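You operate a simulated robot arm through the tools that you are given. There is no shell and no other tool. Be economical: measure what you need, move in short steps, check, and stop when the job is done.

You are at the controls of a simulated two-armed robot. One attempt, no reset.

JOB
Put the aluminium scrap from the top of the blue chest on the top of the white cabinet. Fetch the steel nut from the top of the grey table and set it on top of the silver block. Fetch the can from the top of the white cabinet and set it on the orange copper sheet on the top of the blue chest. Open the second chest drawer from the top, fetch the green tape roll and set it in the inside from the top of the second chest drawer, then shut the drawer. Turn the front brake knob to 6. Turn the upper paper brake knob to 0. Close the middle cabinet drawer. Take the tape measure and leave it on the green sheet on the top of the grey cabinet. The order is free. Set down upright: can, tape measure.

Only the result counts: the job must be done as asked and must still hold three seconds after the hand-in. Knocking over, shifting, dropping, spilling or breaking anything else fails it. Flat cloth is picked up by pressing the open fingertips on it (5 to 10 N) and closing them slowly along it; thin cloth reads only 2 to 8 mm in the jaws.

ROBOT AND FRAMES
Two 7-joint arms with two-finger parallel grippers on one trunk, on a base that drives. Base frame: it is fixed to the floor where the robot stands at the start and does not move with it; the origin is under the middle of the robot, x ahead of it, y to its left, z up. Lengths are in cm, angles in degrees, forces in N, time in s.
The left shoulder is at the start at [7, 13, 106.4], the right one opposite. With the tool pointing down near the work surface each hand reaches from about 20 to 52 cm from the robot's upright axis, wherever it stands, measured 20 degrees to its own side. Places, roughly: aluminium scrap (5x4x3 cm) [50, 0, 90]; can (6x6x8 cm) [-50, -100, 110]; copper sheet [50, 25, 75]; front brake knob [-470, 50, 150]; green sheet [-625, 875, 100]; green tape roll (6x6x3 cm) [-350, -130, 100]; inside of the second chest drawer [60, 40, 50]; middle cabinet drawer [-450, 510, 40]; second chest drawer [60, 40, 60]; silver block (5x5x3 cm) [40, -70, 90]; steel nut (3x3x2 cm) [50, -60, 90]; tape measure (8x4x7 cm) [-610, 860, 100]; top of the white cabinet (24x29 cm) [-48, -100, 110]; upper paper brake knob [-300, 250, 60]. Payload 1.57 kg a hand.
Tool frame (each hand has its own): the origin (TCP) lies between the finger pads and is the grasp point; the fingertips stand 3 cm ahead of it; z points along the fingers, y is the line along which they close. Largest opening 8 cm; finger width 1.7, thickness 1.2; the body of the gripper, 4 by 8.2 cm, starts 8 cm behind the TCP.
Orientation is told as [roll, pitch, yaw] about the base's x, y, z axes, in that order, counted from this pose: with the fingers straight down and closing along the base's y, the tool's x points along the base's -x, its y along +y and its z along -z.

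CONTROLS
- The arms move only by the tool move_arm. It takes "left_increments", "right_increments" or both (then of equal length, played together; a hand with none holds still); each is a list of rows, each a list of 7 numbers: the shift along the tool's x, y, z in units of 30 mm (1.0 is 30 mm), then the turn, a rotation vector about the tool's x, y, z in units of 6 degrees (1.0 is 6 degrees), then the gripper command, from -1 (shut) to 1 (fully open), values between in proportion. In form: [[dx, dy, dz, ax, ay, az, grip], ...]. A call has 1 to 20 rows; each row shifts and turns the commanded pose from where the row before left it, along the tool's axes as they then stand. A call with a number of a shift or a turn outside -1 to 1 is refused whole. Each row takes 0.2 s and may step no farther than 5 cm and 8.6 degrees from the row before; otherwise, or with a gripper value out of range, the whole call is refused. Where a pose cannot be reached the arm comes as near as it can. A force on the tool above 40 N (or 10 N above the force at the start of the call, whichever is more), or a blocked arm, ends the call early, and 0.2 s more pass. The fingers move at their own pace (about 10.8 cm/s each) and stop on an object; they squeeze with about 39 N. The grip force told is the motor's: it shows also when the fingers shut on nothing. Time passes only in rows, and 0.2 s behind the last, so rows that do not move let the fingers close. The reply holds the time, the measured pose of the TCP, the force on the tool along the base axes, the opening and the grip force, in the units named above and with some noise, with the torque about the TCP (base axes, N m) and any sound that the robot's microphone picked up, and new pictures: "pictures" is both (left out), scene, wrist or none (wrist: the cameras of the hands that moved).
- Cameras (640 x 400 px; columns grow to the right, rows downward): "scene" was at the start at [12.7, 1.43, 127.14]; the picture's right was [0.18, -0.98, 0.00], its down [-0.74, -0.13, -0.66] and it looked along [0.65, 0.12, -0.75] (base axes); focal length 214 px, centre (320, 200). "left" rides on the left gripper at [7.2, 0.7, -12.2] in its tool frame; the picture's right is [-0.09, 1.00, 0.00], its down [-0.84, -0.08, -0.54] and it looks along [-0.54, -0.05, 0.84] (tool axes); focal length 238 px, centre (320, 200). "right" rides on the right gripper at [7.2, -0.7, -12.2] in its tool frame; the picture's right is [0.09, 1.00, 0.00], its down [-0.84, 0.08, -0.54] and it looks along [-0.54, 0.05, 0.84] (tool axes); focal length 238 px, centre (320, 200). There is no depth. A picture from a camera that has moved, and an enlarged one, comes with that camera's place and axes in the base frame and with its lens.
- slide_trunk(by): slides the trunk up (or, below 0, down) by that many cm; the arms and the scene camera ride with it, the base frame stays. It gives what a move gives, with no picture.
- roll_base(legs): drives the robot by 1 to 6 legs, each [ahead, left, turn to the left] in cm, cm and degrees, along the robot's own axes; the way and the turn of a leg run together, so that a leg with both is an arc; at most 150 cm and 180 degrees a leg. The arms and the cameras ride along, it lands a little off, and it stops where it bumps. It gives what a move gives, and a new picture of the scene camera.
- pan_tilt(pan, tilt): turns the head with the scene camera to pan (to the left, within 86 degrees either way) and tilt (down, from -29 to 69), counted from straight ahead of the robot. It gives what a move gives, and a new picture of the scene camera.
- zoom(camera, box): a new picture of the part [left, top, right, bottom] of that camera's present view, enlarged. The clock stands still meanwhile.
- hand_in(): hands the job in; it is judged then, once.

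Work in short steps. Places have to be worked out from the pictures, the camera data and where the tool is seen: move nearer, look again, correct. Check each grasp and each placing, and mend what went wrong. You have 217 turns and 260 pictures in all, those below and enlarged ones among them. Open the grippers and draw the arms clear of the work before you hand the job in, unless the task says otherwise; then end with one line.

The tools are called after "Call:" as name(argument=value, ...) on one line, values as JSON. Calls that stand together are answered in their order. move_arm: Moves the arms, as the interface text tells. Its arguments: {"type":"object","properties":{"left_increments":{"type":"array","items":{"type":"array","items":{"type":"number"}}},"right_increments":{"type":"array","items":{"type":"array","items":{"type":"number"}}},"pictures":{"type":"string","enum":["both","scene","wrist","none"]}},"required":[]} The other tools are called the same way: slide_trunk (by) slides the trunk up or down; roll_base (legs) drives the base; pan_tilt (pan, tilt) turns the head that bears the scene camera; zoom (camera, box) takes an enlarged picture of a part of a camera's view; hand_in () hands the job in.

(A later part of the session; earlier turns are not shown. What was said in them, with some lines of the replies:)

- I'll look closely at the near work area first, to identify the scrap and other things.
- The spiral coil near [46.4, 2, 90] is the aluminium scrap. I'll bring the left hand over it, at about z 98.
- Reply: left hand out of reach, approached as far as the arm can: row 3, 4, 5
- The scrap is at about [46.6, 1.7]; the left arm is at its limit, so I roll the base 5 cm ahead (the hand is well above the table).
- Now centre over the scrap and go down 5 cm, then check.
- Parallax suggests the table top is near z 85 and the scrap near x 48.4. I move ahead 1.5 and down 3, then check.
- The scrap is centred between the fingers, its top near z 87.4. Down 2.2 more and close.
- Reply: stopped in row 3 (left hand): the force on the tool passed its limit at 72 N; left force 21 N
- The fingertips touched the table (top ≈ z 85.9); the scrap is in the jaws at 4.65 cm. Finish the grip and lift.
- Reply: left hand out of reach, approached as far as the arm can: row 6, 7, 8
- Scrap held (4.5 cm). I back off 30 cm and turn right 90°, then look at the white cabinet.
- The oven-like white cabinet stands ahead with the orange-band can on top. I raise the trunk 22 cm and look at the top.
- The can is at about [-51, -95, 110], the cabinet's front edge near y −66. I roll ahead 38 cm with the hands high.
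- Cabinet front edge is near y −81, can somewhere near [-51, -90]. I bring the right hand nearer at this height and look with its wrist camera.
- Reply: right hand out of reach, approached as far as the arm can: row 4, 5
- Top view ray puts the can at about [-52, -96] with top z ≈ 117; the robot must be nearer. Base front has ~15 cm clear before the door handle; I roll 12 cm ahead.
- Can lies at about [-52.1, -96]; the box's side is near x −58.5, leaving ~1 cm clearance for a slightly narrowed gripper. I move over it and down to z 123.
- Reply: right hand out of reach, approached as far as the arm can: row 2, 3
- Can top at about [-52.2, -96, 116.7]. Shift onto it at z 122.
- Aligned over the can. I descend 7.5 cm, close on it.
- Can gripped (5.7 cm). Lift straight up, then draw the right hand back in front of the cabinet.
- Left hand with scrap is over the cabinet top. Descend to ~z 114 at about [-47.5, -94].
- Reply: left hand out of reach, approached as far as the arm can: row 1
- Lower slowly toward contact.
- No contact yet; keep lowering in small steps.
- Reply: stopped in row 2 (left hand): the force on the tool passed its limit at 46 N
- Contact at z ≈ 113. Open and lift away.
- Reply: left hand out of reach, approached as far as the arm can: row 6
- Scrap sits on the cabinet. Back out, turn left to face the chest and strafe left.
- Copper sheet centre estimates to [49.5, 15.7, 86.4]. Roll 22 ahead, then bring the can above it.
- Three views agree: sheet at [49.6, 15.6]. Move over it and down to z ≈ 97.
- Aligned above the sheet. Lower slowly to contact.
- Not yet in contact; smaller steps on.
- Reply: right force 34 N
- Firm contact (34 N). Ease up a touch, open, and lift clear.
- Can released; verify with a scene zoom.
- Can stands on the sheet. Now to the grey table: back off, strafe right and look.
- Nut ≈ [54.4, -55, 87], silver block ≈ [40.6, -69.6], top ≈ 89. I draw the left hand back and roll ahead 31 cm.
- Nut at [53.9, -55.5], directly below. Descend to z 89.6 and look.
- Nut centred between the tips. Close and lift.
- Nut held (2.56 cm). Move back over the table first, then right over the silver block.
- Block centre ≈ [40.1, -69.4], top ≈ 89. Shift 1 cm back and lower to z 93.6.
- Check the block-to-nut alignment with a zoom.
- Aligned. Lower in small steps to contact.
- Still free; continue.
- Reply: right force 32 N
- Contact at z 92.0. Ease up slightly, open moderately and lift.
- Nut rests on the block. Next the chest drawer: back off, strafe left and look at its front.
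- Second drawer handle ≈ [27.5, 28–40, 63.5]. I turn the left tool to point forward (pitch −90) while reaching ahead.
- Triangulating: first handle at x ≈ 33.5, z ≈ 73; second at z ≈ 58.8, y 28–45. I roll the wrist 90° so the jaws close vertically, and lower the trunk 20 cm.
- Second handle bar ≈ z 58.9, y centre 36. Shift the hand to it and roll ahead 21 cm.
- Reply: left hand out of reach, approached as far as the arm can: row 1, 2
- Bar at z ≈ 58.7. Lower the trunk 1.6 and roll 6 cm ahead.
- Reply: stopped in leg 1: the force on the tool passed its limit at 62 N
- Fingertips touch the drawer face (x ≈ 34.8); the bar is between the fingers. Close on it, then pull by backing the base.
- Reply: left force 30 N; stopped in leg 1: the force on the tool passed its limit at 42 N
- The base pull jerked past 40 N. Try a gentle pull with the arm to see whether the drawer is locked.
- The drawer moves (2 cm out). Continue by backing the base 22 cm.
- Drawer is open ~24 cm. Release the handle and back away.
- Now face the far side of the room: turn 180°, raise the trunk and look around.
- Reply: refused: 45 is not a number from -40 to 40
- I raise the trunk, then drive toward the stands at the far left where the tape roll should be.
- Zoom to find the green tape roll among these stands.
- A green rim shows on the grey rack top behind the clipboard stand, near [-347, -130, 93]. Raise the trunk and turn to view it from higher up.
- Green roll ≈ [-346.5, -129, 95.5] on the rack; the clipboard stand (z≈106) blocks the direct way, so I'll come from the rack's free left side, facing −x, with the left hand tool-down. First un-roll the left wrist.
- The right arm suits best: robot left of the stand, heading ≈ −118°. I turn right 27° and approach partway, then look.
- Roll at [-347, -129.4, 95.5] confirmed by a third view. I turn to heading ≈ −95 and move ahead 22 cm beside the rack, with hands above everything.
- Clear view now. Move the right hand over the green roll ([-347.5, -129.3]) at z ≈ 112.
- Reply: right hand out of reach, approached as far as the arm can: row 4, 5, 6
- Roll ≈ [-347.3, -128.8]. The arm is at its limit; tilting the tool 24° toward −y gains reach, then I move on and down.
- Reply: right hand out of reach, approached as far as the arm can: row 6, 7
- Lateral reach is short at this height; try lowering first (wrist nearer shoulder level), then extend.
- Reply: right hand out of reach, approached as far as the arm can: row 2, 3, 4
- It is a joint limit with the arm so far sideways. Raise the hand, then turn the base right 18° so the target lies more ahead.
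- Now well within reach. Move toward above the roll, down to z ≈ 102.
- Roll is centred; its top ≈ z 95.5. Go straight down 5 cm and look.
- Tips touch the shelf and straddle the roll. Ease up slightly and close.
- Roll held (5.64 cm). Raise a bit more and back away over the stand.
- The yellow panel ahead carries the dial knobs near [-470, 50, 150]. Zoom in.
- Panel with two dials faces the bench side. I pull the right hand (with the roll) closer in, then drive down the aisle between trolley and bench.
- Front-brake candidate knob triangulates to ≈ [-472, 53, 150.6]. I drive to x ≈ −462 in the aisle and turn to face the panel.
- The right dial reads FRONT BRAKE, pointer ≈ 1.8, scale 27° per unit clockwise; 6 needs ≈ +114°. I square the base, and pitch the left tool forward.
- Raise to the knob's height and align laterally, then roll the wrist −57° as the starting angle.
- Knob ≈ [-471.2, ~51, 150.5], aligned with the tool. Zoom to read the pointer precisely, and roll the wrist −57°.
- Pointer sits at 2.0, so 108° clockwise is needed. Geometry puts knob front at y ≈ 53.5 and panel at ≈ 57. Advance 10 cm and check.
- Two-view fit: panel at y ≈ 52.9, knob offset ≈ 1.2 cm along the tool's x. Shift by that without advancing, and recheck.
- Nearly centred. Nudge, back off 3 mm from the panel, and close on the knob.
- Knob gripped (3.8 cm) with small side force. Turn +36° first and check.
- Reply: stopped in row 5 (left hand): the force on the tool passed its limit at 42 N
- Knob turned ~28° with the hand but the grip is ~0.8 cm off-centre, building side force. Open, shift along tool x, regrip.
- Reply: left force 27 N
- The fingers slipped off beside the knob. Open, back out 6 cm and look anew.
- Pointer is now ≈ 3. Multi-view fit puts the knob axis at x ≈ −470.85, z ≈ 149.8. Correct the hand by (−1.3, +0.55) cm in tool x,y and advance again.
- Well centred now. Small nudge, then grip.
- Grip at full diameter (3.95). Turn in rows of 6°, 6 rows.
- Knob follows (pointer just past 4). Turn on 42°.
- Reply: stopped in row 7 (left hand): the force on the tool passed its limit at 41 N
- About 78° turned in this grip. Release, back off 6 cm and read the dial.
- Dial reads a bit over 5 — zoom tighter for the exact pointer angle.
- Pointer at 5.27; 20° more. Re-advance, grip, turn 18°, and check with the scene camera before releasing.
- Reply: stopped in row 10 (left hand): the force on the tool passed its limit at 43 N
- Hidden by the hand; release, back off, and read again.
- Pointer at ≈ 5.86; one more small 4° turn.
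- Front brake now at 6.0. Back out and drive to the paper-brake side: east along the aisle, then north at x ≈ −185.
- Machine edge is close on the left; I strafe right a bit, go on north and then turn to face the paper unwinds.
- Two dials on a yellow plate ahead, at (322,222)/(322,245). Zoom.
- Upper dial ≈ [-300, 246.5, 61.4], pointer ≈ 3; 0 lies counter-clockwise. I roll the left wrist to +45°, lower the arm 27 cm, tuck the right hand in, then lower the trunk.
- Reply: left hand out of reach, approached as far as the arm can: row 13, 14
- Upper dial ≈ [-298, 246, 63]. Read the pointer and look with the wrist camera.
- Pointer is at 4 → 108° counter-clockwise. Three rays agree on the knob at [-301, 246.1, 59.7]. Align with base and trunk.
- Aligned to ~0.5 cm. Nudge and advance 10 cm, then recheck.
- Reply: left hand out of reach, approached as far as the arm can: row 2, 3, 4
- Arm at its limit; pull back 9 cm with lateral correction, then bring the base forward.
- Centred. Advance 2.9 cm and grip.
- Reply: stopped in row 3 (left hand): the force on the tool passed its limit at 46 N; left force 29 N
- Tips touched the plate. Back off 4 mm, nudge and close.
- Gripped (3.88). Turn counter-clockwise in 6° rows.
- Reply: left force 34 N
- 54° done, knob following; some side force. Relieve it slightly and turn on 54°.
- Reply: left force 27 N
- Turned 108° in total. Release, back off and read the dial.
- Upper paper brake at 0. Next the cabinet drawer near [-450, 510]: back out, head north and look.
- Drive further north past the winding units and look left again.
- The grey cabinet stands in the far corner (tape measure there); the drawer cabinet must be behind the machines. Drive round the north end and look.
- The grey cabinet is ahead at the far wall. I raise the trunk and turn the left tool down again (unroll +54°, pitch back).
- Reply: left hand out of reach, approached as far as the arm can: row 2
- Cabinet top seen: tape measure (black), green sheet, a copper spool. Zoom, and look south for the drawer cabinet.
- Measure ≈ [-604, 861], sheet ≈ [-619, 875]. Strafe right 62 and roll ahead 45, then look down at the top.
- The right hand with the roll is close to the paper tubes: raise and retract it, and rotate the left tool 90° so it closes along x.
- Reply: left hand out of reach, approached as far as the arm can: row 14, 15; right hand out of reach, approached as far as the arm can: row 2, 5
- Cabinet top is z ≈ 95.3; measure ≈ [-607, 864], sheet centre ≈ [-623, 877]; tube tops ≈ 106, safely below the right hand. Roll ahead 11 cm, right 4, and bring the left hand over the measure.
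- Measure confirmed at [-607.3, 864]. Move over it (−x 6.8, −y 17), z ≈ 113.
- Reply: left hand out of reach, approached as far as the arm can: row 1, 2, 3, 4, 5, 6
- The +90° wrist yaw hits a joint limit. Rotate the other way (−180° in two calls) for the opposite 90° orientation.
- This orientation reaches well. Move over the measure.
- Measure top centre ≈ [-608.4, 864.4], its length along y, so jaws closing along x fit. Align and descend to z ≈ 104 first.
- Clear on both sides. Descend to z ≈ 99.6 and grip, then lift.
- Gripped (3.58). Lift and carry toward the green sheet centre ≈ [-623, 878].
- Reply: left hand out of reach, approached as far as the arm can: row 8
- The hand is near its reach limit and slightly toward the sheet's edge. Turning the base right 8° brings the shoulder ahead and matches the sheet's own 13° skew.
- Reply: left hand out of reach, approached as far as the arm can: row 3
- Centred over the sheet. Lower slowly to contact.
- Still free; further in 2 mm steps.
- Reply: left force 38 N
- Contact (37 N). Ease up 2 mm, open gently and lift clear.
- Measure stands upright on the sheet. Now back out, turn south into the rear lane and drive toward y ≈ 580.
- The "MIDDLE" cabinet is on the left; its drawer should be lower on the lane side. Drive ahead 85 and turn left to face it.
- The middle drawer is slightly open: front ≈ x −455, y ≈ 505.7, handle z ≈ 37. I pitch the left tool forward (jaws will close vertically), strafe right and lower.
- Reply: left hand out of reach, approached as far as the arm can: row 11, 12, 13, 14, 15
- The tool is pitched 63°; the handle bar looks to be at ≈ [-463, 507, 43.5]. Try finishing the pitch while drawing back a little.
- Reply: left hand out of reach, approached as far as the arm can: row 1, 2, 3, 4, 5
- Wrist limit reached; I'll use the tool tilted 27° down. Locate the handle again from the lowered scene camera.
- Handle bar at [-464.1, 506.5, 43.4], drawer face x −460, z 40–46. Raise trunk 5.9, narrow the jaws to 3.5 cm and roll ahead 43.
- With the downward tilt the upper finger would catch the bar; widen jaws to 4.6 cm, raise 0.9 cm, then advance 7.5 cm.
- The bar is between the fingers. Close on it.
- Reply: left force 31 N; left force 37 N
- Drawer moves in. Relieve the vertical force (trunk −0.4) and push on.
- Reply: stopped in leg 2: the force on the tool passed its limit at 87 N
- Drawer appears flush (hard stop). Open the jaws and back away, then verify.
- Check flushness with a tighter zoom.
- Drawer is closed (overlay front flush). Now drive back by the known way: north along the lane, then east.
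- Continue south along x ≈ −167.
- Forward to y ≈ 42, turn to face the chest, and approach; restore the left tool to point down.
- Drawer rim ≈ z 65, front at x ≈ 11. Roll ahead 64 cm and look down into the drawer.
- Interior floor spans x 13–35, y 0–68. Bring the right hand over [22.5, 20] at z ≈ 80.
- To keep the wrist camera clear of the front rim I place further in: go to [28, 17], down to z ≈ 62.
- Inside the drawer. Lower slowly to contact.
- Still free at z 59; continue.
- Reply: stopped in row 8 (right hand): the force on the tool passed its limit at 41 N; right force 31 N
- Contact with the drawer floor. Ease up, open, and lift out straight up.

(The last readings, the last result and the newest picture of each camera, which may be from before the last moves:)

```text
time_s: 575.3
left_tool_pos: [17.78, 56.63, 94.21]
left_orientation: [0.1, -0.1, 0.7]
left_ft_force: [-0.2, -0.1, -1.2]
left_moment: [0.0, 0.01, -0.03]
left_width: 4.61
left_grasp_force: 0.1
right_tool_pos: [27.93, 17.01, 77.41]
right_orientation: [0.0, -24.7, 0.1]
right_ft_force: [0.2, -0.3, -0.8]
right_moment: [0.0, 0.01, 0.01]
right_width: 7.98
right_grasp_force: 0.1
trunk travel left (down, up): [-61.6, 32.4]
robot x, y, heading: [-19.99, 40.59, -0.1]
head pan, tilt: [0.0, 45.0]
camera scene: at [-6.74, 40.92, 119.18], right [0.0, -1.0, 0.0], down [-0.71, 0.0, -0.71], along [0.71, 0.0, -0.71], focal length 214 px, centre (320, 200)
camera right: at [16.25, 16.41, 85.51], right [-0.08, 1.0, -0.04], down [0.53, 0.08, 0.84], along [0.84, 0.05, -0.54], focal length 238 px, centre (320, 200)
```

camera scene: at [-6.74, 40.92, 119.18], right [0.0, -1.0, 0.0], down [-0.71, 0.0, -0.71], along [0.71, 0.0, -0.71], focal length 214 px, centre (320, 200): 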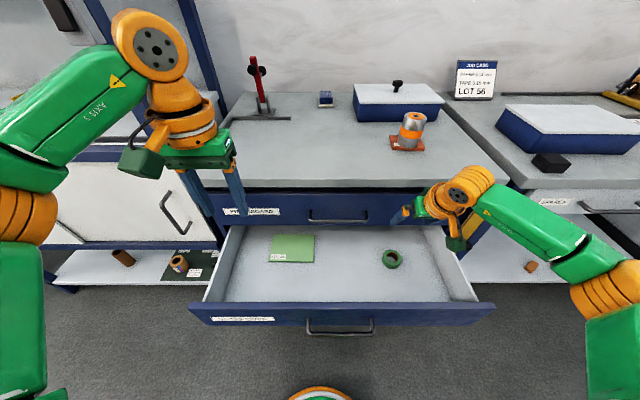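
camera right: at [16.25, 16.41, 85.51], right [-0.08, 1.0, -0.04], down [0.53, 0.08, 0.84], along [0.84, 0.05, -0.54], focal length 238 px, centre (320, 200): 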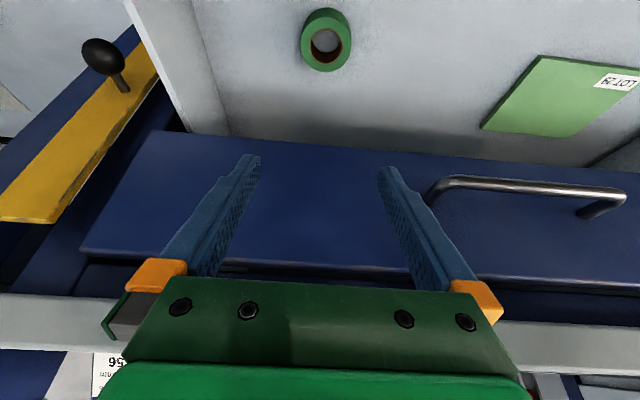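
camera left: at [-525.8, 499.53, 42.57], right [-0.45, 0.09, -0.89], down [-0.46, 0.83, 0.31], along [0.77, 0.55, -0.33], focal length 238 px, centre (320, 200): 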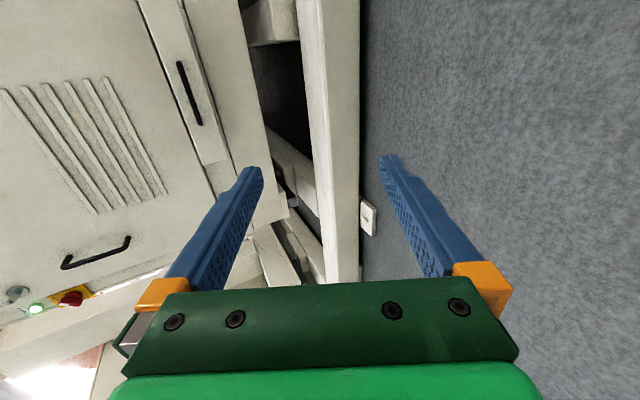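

Roll lies in the drawer. Back off 45 cm, then pitch the left tool forward for closing the drawer.

Call:
roll_base(legs=[[-48, 0, 0]])

Call:
move_arm(left_increments=[[-0.3, 0, 0, 0, -1, 0, 1], [-0.298, 0, 0.03, 0, -1, 0, 1], [-0.293, 0, 0.062, 0, -1, 0, 1], [-0.286, 0, 0.093, 0, -1, 0, 1], [-0.274, 0, 0.122, 0, -1, 0, 1], [-0.26, 0, 0.15, 0, -1, 0, 1], [-0.243, 0, 0.176, 0, -1, 0, 1], [-0.223, 0, 0.2, 0, -1, 0, 1], [-0.2, 0, 0.223, 0, -1, 0, 1], [-0.176, 0, 0.243, 0, -1, 0, 1], [-0.15, 0, 0.26, 0, -1, 0, 1], [-0.122, 0, 0.274, 0, -1, 0, 1], [-0.093, 0, 0.286, 0, -1, 0, 1], [-0.062, 0, 0.293, 0, -1, 0, 1], [-0.03, 0, 0.298, 0, -1, 0, 1]], right_increments=[[0.5, 0, -0.4, 0, 0, 0, 1], [0.5, 0, -0.4, 0, 0, 0, 1], [0.5, 0, -0.4, 0, 0, 0, 1], [0.5, 0, -0.4, 0, 0, 0, 1], [0.5, 0, -0.4, 0, 0, 0, 1], [0.5, 0, -0.4, 0, 0, 0, 1], [0.5, 0, -0.4, 0, 0, 0, 1], [0.5, 0, -0.4, 0, 0, 0, 1], [0, 0, 0, 0, 0, 0, 1], [0, 0, 0, 0, 0, 0, 1], [0, 0, 0, 0, 0, 0, 1], [0, 0, 0, 0, 0, 0, 1], [0, 0, 0, 0, 0, 0, 1], [0, 0, 0, 0, 0, 0, 1], [0, 0, 0, 0, 0, 0, 1]], pictures="none")

Call:
move_arm(left_increments=[[0, 0, 0, 0, 0, 1, 1], [0, 0, 0, 0, 0, 1, 1], [0, 0, 0, 0, 0, 1, 1], [0, 0, 0, 0, 0, 1, 1], [0, 0, 0, 0, 0, 1, 1], [0, 0, 0, 0, 0, 1, 1], [0, 0, 0, 0, 0, 1, 1], [0, 0, 0, 0, 0, 1, 1], [0, 0, 0, 0, 0, 1, 1], [0, 0, 0, 0, 0, 1, 1], [0, 0, 0, 0, 0, 1, 1], [0, 0, 0, 0, 0, 1, 1], [0, 0, 0, 0, 0, 1, 1], [0, 0, 0, 0, 0, 1, 1], [0, 0, 0, 0, 0, 1, 1]], pictures="none")

```text
time_s: 578.2
left_tool_pos: [-30.45, 56.77, 94.25]
left_orientation: [0.1, -0.1, 0.6]
left_ft_force: [0.1, -0.6, 0.2]
left_moment: [-0.01, 0.01, -0.02]
left_width: 4.59
left_grasp_force: 0.1
right_tool_pos: [-20.32, 17.13, 77.31]
right_orientation: [0.2, -24.6, 0.1]
right_ft_force: [0.4, -0.2, -0.8]
right_moment: [0.01, 0.01, -0.01]
right_width: 8.0
right_grasp_force: 0.0
trunk travel left (down, up): [-61.6, 32.4]
robot x, y, heading: [-68.13, 40.62, 0.2]
head pan, tilt: [0.0, 45.0]
camera scene: at [-54.95, 40.89, 119.17], right [0.0, -1.0, 0.0], down [-0.71, 0.0, -0.71], along [0.71, 0.0, -0.71], focal length 214 px, centre (320, 200)
```

scene: 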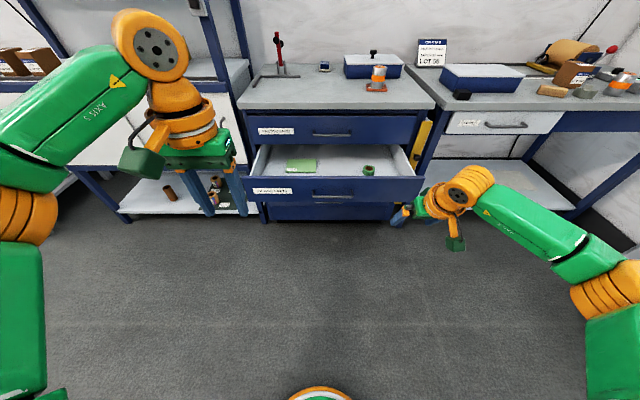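

```text
time_s: 581.4
left_tool_pos: [-19.16, 55.7, 94.37]
left_orientation: [-0.6, -76.4, -0.2]
left_ft_force: [0.6, 0.2, -0.5]
left_moment: [-0.02, 0.02, 0.0]
left_width: 7.99
left_grasp_force: 0.1
left hand out of reach, approached as far as the arm can: row 13, 14, 15
right_tool_pos: [-35.14, 16.89, 81.23]
right_orientation: [0.1, -24.6, 0.2]
right_ft_force: [1.2, 1.2, -0.3]
right_moment: [0.02, 0.02, 0.01]
right_width: 8.02
right_grasp_force: 0.1
trunk travel left (down, up): [-61.6, 32.4]
robot x, y, heading: [-68.03, 40.74, 0.2]
head pan, tilt: [0.0, 45.0]
```

```text
time_s: 584.6
left_tool_pos: [-19.23, 55.66, 94.17]
left_orientation: [76.5, 0.1, -90.7]
left_ft_force: [0.0, 0.5, 0.2]
left_moment: [-0.03, -0.02, 0.02]
left_width: 7.98
left_grasp_force: 0.0
right_tool_pos: [-35.08, 16.9, 81.19]
right_orientation: [0.1, -24.6, 0.2]
right_ft_force: [-0.1, -0.3, 0.1]
right_moment: [0.01, 0.03, -0.03]
right_width: 7.98
right_grasp_force: 0.1
trunk travel left (down, up): [-61.6, 32.4]
robot x, y, heading: [-68.28, 40.84, 0.2]
head pan, tilt: [0.0, 45.0]
```

Left tool points forward (13° down), jaws vertical. Strafe right 21.5, lower the trunk 35, and approach the handle.

Call:
roll_base(legs=[[0, -21.5, 0]])

Call:
slide_trunk(by=-34.6)

Call:
roll_base(legs=[[16, 0, 0]])

Call:
zoom(camera="left", box=[0, 0, 640, 400])

```text
time_s: 586.2
left_tool_pos: [-19.32, 34.38, 94.12]
left_orientation: [76.4, -0.1, -90.6]
left_ft_force: [0.2, 0.3, -0.8]
left_moment: [-0.05, 0.0, -0.04]
left_width: 8.01
left_grasp_force: 0.1
right_tool_pos: [-35.02, -4.37, 81.11]
right_orientation: [0.0, -24.6, 0.2]
right_ft_force: [-0.5, 0.3, 0.1]
right_moment: [0.02, 0.03, -0.01]
right_width: 7.96
right_grasp_force: 0.1
trunk travel left (down, up): [-61.6, 32.4]
robot x, y, heading: [-68.5, 19.62, -0.1]
head pan, tilt: [0.0, 45.0]
camera scene: at [-54.94, 19.58, 119.18], right [0.0, -1.0, 0.0], down [-0.71, 0.0, -0.71], along [0.71, 0.0, -0.71], focal length 214 px, centre (320, 200)
```

scene: 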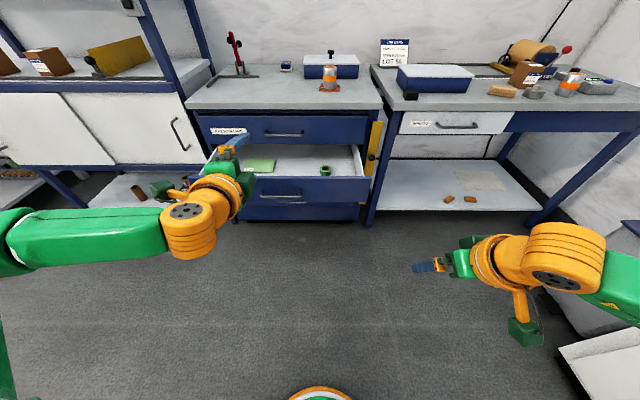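

```text
time_s: 589.6
left_tool_pos: [-19.29, 34.4, 59.63]
left_orientation: [76.4, -0.2, -90.6]
left_ft_force: [-0.3, 0.0, 0.2]
left_moment: [0.03, -0.01, -0.02]
left_width: 7.99
left_grasp_force: 0.1
right_tool_pos: [-35.05, -4.39, 46.56]
right_orientation: [0.1, -24.6, 0.2]
right_ft_force: [0.1, -0.1, -0.6]
right_moment: [0.0, -0.01, 0.0]
right_width: 8.01
right_grasp_force: 0.0
trunk travel left (down, up): [-27.0, 67.0]
robot x, y, heading: [-67.81, 19.5, 0.2]
head pan, tilt: [0.0, 45.0]
```

```text
time_s: 591.0
left_tool_pos: [-2.93, 34.41, 59.61]
left_orientation: [76.3, -0.2, -90.5]
left_ft_force: [-0.6, 0.2, 0.6]
left_moment: [0.0, 0.02, 0.02]
left_width: 7.98
left_grasp_force: 0.1
right_tool_pos: [-18.69, -4.14, 46.48]
right_orientation: [0.1, -24.6, 0.3]
right_ft_force: [0.1, -0.7, -0.3]
right_moment: [-0.02, 0.01, 0.01]
right_width: 8.0
right_grasp_force: 0.0
trunk travel left (down, up): [-27.0, 67.0]
robot x, y, heading: [-52.01, 19.7, 0.2]
head pan, tilt: [0.0, 45.0]
camera scene: at [-38.7, 19.61, 84.57], right [0.0, -1.0, 0.0], down [-0.71, 0.0, -0.71], along [0.71, 0.0, -0.71], focal length 214 px, centre (320, 200)
```

scene: 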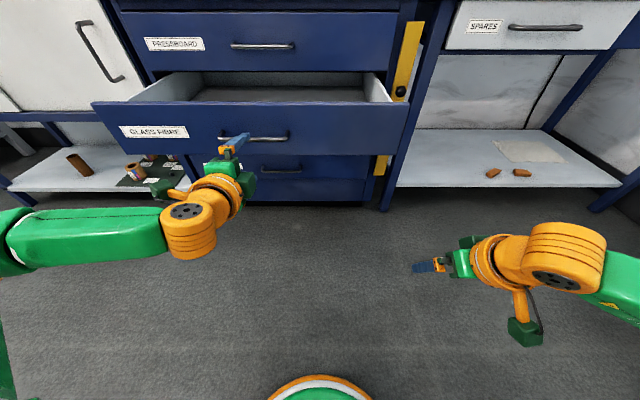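

```text
1.00 times, centred on (320, 200) of left (not enlarged: the box is as wide or as high as the picture)
camera zoom: at [-14.7, 41.93, 63.06], right [0.23, -0.09, 0.97], down [-0.55, -0.83, 0.05], along [0.8, -0.55, -0.25], focal length 238 px, centre (320, 200)
```

zoom: 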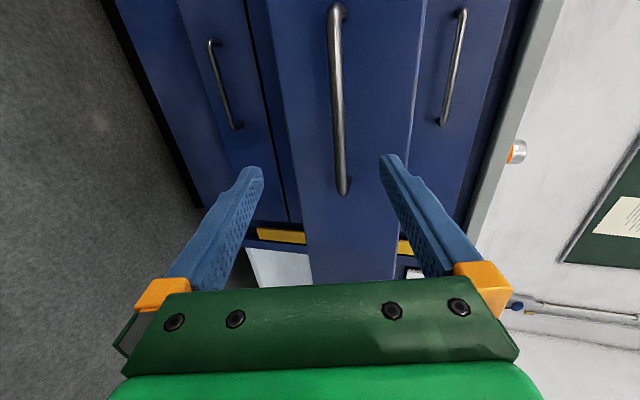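

Bar at z ≈ 58.9, well between the jaws' heights. Narrow to 4.8 cm, roll ahead 9.7 and close on it.

Call:
move_arm(left_increments=[[0, 0, 0, 0, 0, 0, 0.2], [0, 0, 0, 0, 0, 0, 0.2]], pictures="none")

Call:
roll_base(legs=[[9.7, 0, 0]])

Call:
move_arm(left_increments=[[0, 0, 0, 0, 0, 0, -0.3], [0, 0, 0, 0, 0, 0, -1], [0, 0, 0, 0, 0, 0, -1], [0, 0, 0, 0, 0, 0, -1]], pictures="wrist")

```text
time_s: 591.6
left_tool_pos: [-3.04, 34.58, 59.56]
left_orientation: [76.4, -0.2, -90.6]
left_ft_force: [0.1, 0.1, -0.8]
left_moment: [0.02, -0.03, -0.01]
left_width: 4.81
left_grasp_force: 0.0
right_tool_pos: [-18.76, -4.17, 46.44]
right_orientation: [0.2, -24.5, 0.3]
right_ft_force: [0.4, 0.3, 0.7]
right_moment: [-0.01, 0.0, -0.03]
right_width: 8.0
right_grasp_force: 0.1
trunk travel left (down, up): [-27.0, 67.0]
robot x, y, heading: [-51.68, 19.58, 0.3]
head pan, tilt: [0.0, 45.0]
```

```text
time_s: 592.8
left_tool_pos: [6.74, 34.67, 59.57]
left_orientation: [76.2, -0.1, -90.4]
left_ft_force: [0.2, 0.0, 0.4]
left_moment: [0.0, -0.01, 0.02]
left_width: 4.81
left_grasp_force: 0.0
right_tool_pos: [-8.95, -4.19, 46.43]
right_orientation: [0.0, -24.6, 0.3]
right_ft_force: [-0.3, 0.2, -0.3]
right_moment: [0.01, 0.02, 0.02]
right_width: 7.98
right_grasp_force: 0.1
trunk travel left (down, up): [-27.0, 67.0]
robot x, y, heading: [-41.99, 19.52, 0.3]
head pan, tilt: [0.0, 45.0]
camera scene: at [-28.84, 19.65, 84.57], right [0.0, -1.0, 0.0], down [-0.71, 0.0, -0.71], along [0.71, 0.0, -0.71], focal length 214 px, centre (320, 200)
```

scene: 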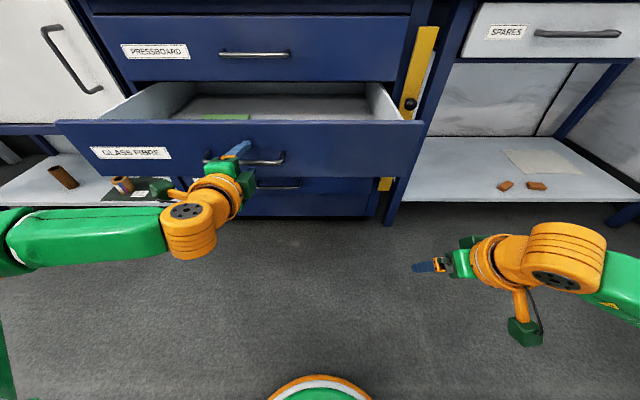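

```text
time_s: 593.8
left_tool_pos: [6.92, 34.51, 59.2]
left_orientation: [75.9, -0.2, -90.5]
left_ft_force: [-2.3, -4.2, -20.1]
left_moment: [-0.04, 0.22, 0.04]
left_width: 1.16
left_grasp_force: 29.0
right_tool_pos: [-8.75, -4.25, 46.44]
right_orientation: [0.0, -24.4, 0.3]
right_ft_force: [-1.3, 0.0, -0.1]
right_moment: [0.0, -0.02, -0.03]
right_width: 7.99
right_grasp_force: 0.0
trunk travel left (down, up): [-27.0, 67.0]
robot x, y, heading: [-42.12, 19.82, 0.1]
head pan, tilt: [0.0, 45.0]
camera left: at [-4.63, 41.97, 62.79], right [0.24, -0.09, 0.97], down [-0.55, -0.83, 0.06], along [0.8, -0.55, -0.25], focal length 238 px, centre (320, 200)
```

left: 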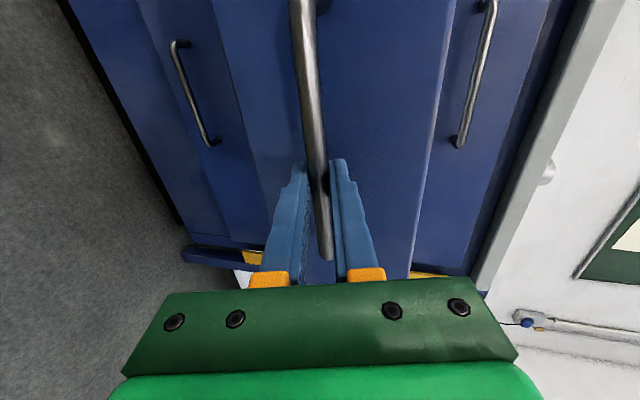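

Handle gripped. Relieve the vertical load and push the drawer in.

Call:
slide_trunk(by=-0.3)

Call:
roll_base(legs=[[10, 0, 0], [11, 0, 0]])

Call:
roll_base(legs=[[5, 0, 0]])

```text
time_s: 594.3
left_tool_pos: [6.84, 34.52, 59.22]
left_orientation: [76.3, -0.2, -90.6]
left_ft_force: [1.1, -2.5, -10.8]
left_moment: [-0.19, 0.03, -0.49]
left_width: 1.16
left_grasp_force: 28.8
right_tool_pos: [-8.9, -4.26, 46.21]
right_orientation: [0.1, -24.5, 0.4]
right_ft_force: [0.0, 0.0, 0.2]
right_moment: [-0.03, -0.02, 0.0]
right_width: 8.01
right_grasp_force: 0.1
trunk travel left (down, up): [-26.7, 67.3]
robot x, y, heading: [-41.95, 19.51, 0.3]
head pan, tilt: [0.0, 45.0]
```

```text
time_s: 596.2
left_tool_pos: [27.55, 34.65, 59.1]
left_orientation: [76.1, 0.1, -90.6]
left_ft_force: [1.2, -12.8, -6.2]
left_moment: [-0.32, 0.05, -0.54]
left_width: 1.16
left_grasp_force: 29.1
right_tool_pos: [11.79, -4.05, 46.06]
right_orientation: [0.2, -24.6, 0.1]
right_ft_force: [0.6, -0.9, -0.5]
right_moment: [-0.02, 0.03, 0.0]
right_width: 7.99
right_grasp_force: 0.1
trunk travel left (down, up): [-26.7, 67.3]
robot x, y, heading: [-21.7, 19.94, 0.0]
head pan, tilt: [0.0, 45.0]
camera scene: at [-8.07, 19.59, 84.25], right [0.0, -1.0, 0.0], down [-0.71, 0.0, -0.71], along [0.71, 0.01, -0.71], focal length 214 px, centre (320, 200)
```

scene: 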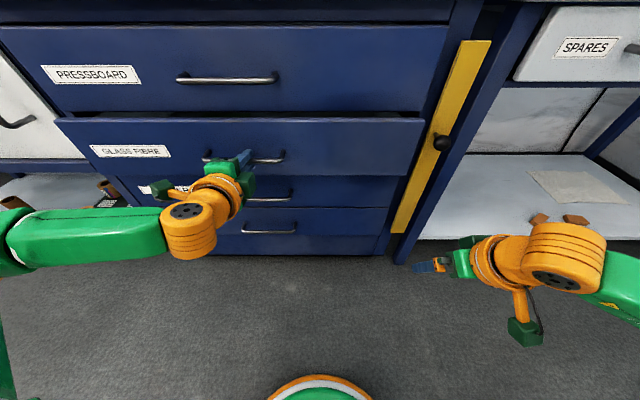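

```text
time_s: 597.3
left_tool_pos: [31.51, 34.65, 58.97]
left_orientation: [75.5, -0.1, -90.7]
left_ft_force: [-10.9, 2.1, 2.8]
left_moment: [-0.15, -0.19, -0.15]
left_width: 1.17
left_grasp_force: 29.1
right_tool_pos: [16.22, -3.86, 46.35]
right_orientation: [0.0, -24.9, 0.5]
right_ft_force: [0.1, -0.4, -0.9]
right_moment: [0.0, -0.02, -0.03]
right_width: 7.97
right_grasp_force: 0.0
trunk travel left (down, up): [-26.7, 67.3]
robot x, y, heading: [-16.74, 19.47, 0.5]
head pan, tilt: [0.0, 45.0]
stopped in leg 1: the force on the tool passed its limit at 112 N (the readings are from after the stop); the commanded pose is now the measured one
camera scene: at [-3.87, 19.87, 84.33], right [0.01, -1.0, 0.0], down [-0.7, -0.01, -0.71], along [0.71, 0.01, -0.7], focal length 214 px, centre (320, 200)
```

scene: 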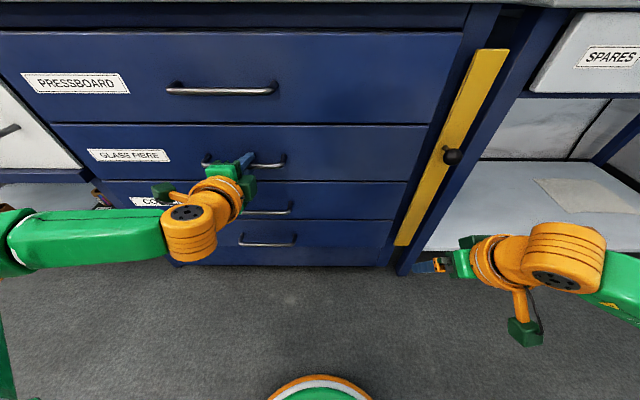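

Drawer hits its stop, flush with the others. Release, back away and check everything on top.

Call:
move_arm(left_increments=[[0, 0, 0, 0, 0, 0, 0], [0, 0, 0, 0, 0, 0, 0.4], [0, 0, 0, 0, 0, 0, 0.4]], pictures="none")

Call:
roll_base(legs=[[-60, 0, 0]])

Call:
slide_trunk(by=40)

Call:
pan_tilt(pan=-12, tilt=30)

Call:
zoom(camera="scene", box=[200, 100, 520, 300])

```text
time_s: 597.8
left_tool_pos: [31.32, 34.77, 58.15]
left_orientation: [74.2, -0.2, -90.9]
left_ft_force: [-30.0, 0.5, -20.0]
left_moment: [-0.05, 0.13, 0.1]
left_width: 3.21
left_grasp_force: 0.1
right_tool_pos: [16.32, -3.81, 46.3]
right_orientation: [0.0, -24.7, 0.7]
right_ft_force: [-1.1, 0.3, -0.7]
right_moment: [0.03, -0.02, -0.02]
right_width: 8.05
right_grasp_force: 0.0
trunk travel left (down, up): [-26.7, 67.3]
robot x, y, heading: [-16.8, 19.59, 0.6]
head pan, tilt: [0.0, 45.0]
stopped in row 2 (left hand): the force on the tool passed its limit at 46 N (the readings are from after the stop); the commanded pose is now the measured one
```

```text
time_s: 601.2
left_tool_pos: [-27.98, 34.15, 58.33]
left_orientation: [74.6, -0.2, -90.7]
left_ft_force: [1.1, -0.9, 0.2]
left_moment: [0.03, -0.03, 0.0]
left_width: 5.59
left_grasp_force: 0.2
right_tool_pos: [-42.92, -4.42, 46.22]
right_orientation: [0.1, -24.6, 0.7]
right_ft_force: [0.4, 0.1, -0.3]
right_moment: [-0.01, -0.02, -0.01]
right_width: 7.99
right_grasp_force: 0.1
trunk travel left (down, up): [-26.7, 67.3]
robot x, y, heading: [-76.4, 18.97, 0.6]
head pan, tilt: [0.0, 45.0]
camera scene: at [-63.01, 19.25, 84.28], right [0.01, -1.0, 0.0], down [-0.71, -0.01, -0.71], along [0.71, 0.01, -0.71], focal length 214 px, centre (320, 200)
```

scene: 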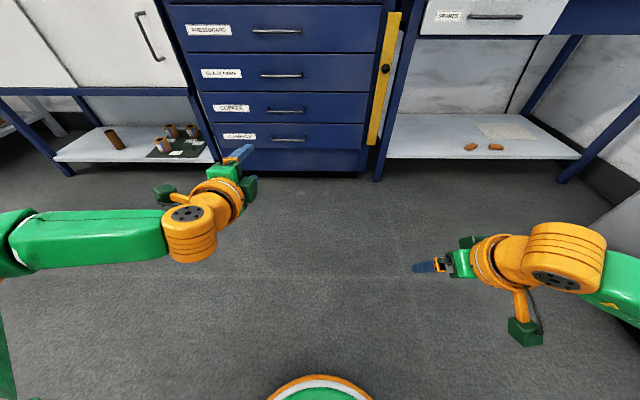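

```text
time_s: 605.0
left_tool_pos: [-27.89, 34.2, 98.38]
left_orientation: [74.7, -0.1, -90.7]
left_ft_force: [0.1, -0.8, 0.1]
left_moment: [0.0, 0.0, 0.02]
left_width: 5.63
left_grasp_force: 0.0
right_tool_pos: [-42.93, -4.47, 86.14]
right_orientation: [0.1, -24.6, 0.8]
right_ft_force: [-0.6, 0.0, 0.0]
right_moment: [0.0, 0.01, 0.02]
right_width: 8.0
right_grasp_force: 0.2
trunk travel left (down, up): [-66.7, 27.3]
robot x, y, heading: [-76.22, 19.3, 0.6]
head pan, tilt: [0.0, 45.0]
```

```text
time_s: 605.8
left_tool_pos: [-27.81, 34.15, 98.35]
left_orientation: [74.6, -0.1, -90.7]
left_ft_force: [0.1, 0.8, 0.1]
left_moment: [0.0, 0.0, -0.02]
left_width: 5.58
left_grasp_force: 0.0
right_tool_pos: [-42.85, -4.43, 86.15]
right_orientation: [0.2, -24.6, 0.8]
right_ft_force: [0.3, 0.9, 0.7]
right_moment: [-0.03, 0.02, 0.03]
right_width: 7.99
right_grasp_force: 0.1
trunk travel left (down, up): [-66.7, 27.3]
robot x, y, heading: [-76.13, 19.23, 0.7]
head pan, tilt: [-12.0, 30.0]
camera scene: at [-62.26, 17.39, 126.53], right [-0.2, -0.98, 0.0], down [-0.49, 0.1, -0.87], along [0.85, -0.17, -0.5], focal length 214 px, centre (320, 200)
```

scene: 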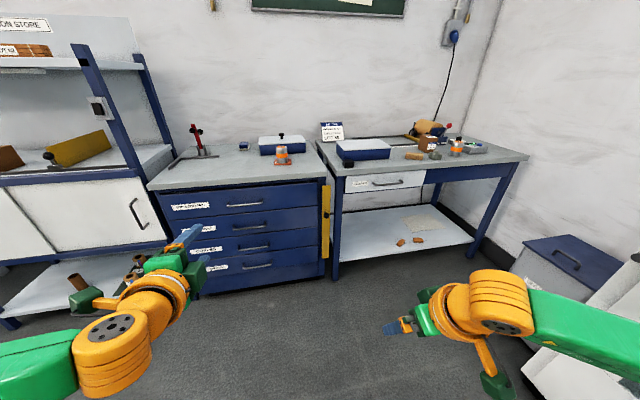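

```text
2.00 times, centred on (360, 200) of scene
camera zoom: at [-62.26, 17.39, 126.53], right [-0.2, -0.98, 0.0], down [-0.49, 0.1, -0.87], along [0.85, -0.17, -0.5], focal length 429 px, centre (240, 200)
```

zoom: 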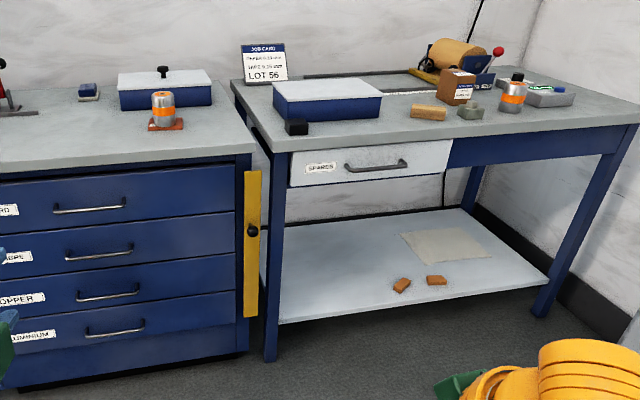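

Everything in place: can on sheet, nut on block. One last zoom on the drawer's flushness.

Call:
zoom(camera="scene", box=[160, 175, 340, 285])

Call:
zoom(camera="scene", box=[400, 130, 480, 180])

```text
3.56 times, centred on (250, 230) of scene
camera zoom: at [-62.26, 17.39, 126.53], right [-0.2, -0.98, 0.0], down [-0.49, 0.1, -0.87], along [0.85, -0.17, -0.5], focal length 763 px, centre (569, 93)
```

zoom: 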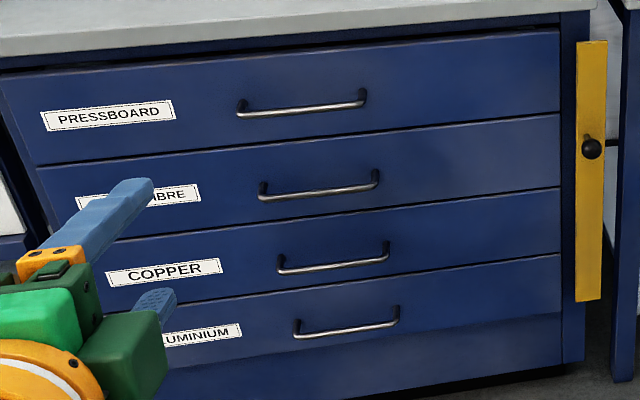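

```text
8.00 times, centred on (440, 155) of scene
camera zoom: at [-62.26, 17.39, 126.53], right [-0.2, -0.98, 0.0], down [-0.49, 0.1, -0.87], along [0.85, -0.17, -0.5], focal length 1716 px, centre (-640, 560)
```

zoom: 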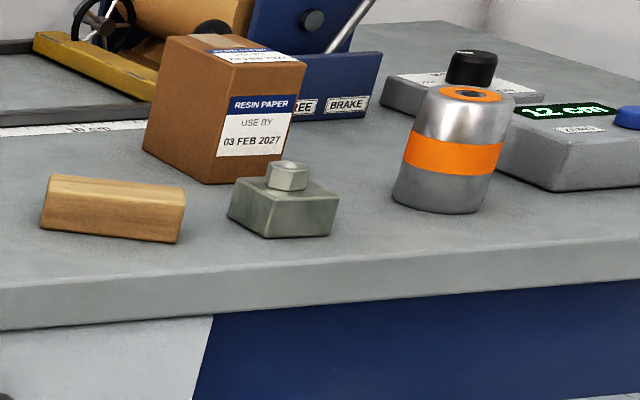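

The drawers are flush, the nut sits on the silver block, the grippers are open and both arms are clear, so I hand in.

Call:
hand_in()

```text
The job is handed in.
```

I did all eight parts of the job and handed it in. Each placing, dial and drawer was checked in the pictures: the front brake reads about 6.0 and the upper paper brake about 0. The middle cabinet drawer and the second chest drawer are both shut.
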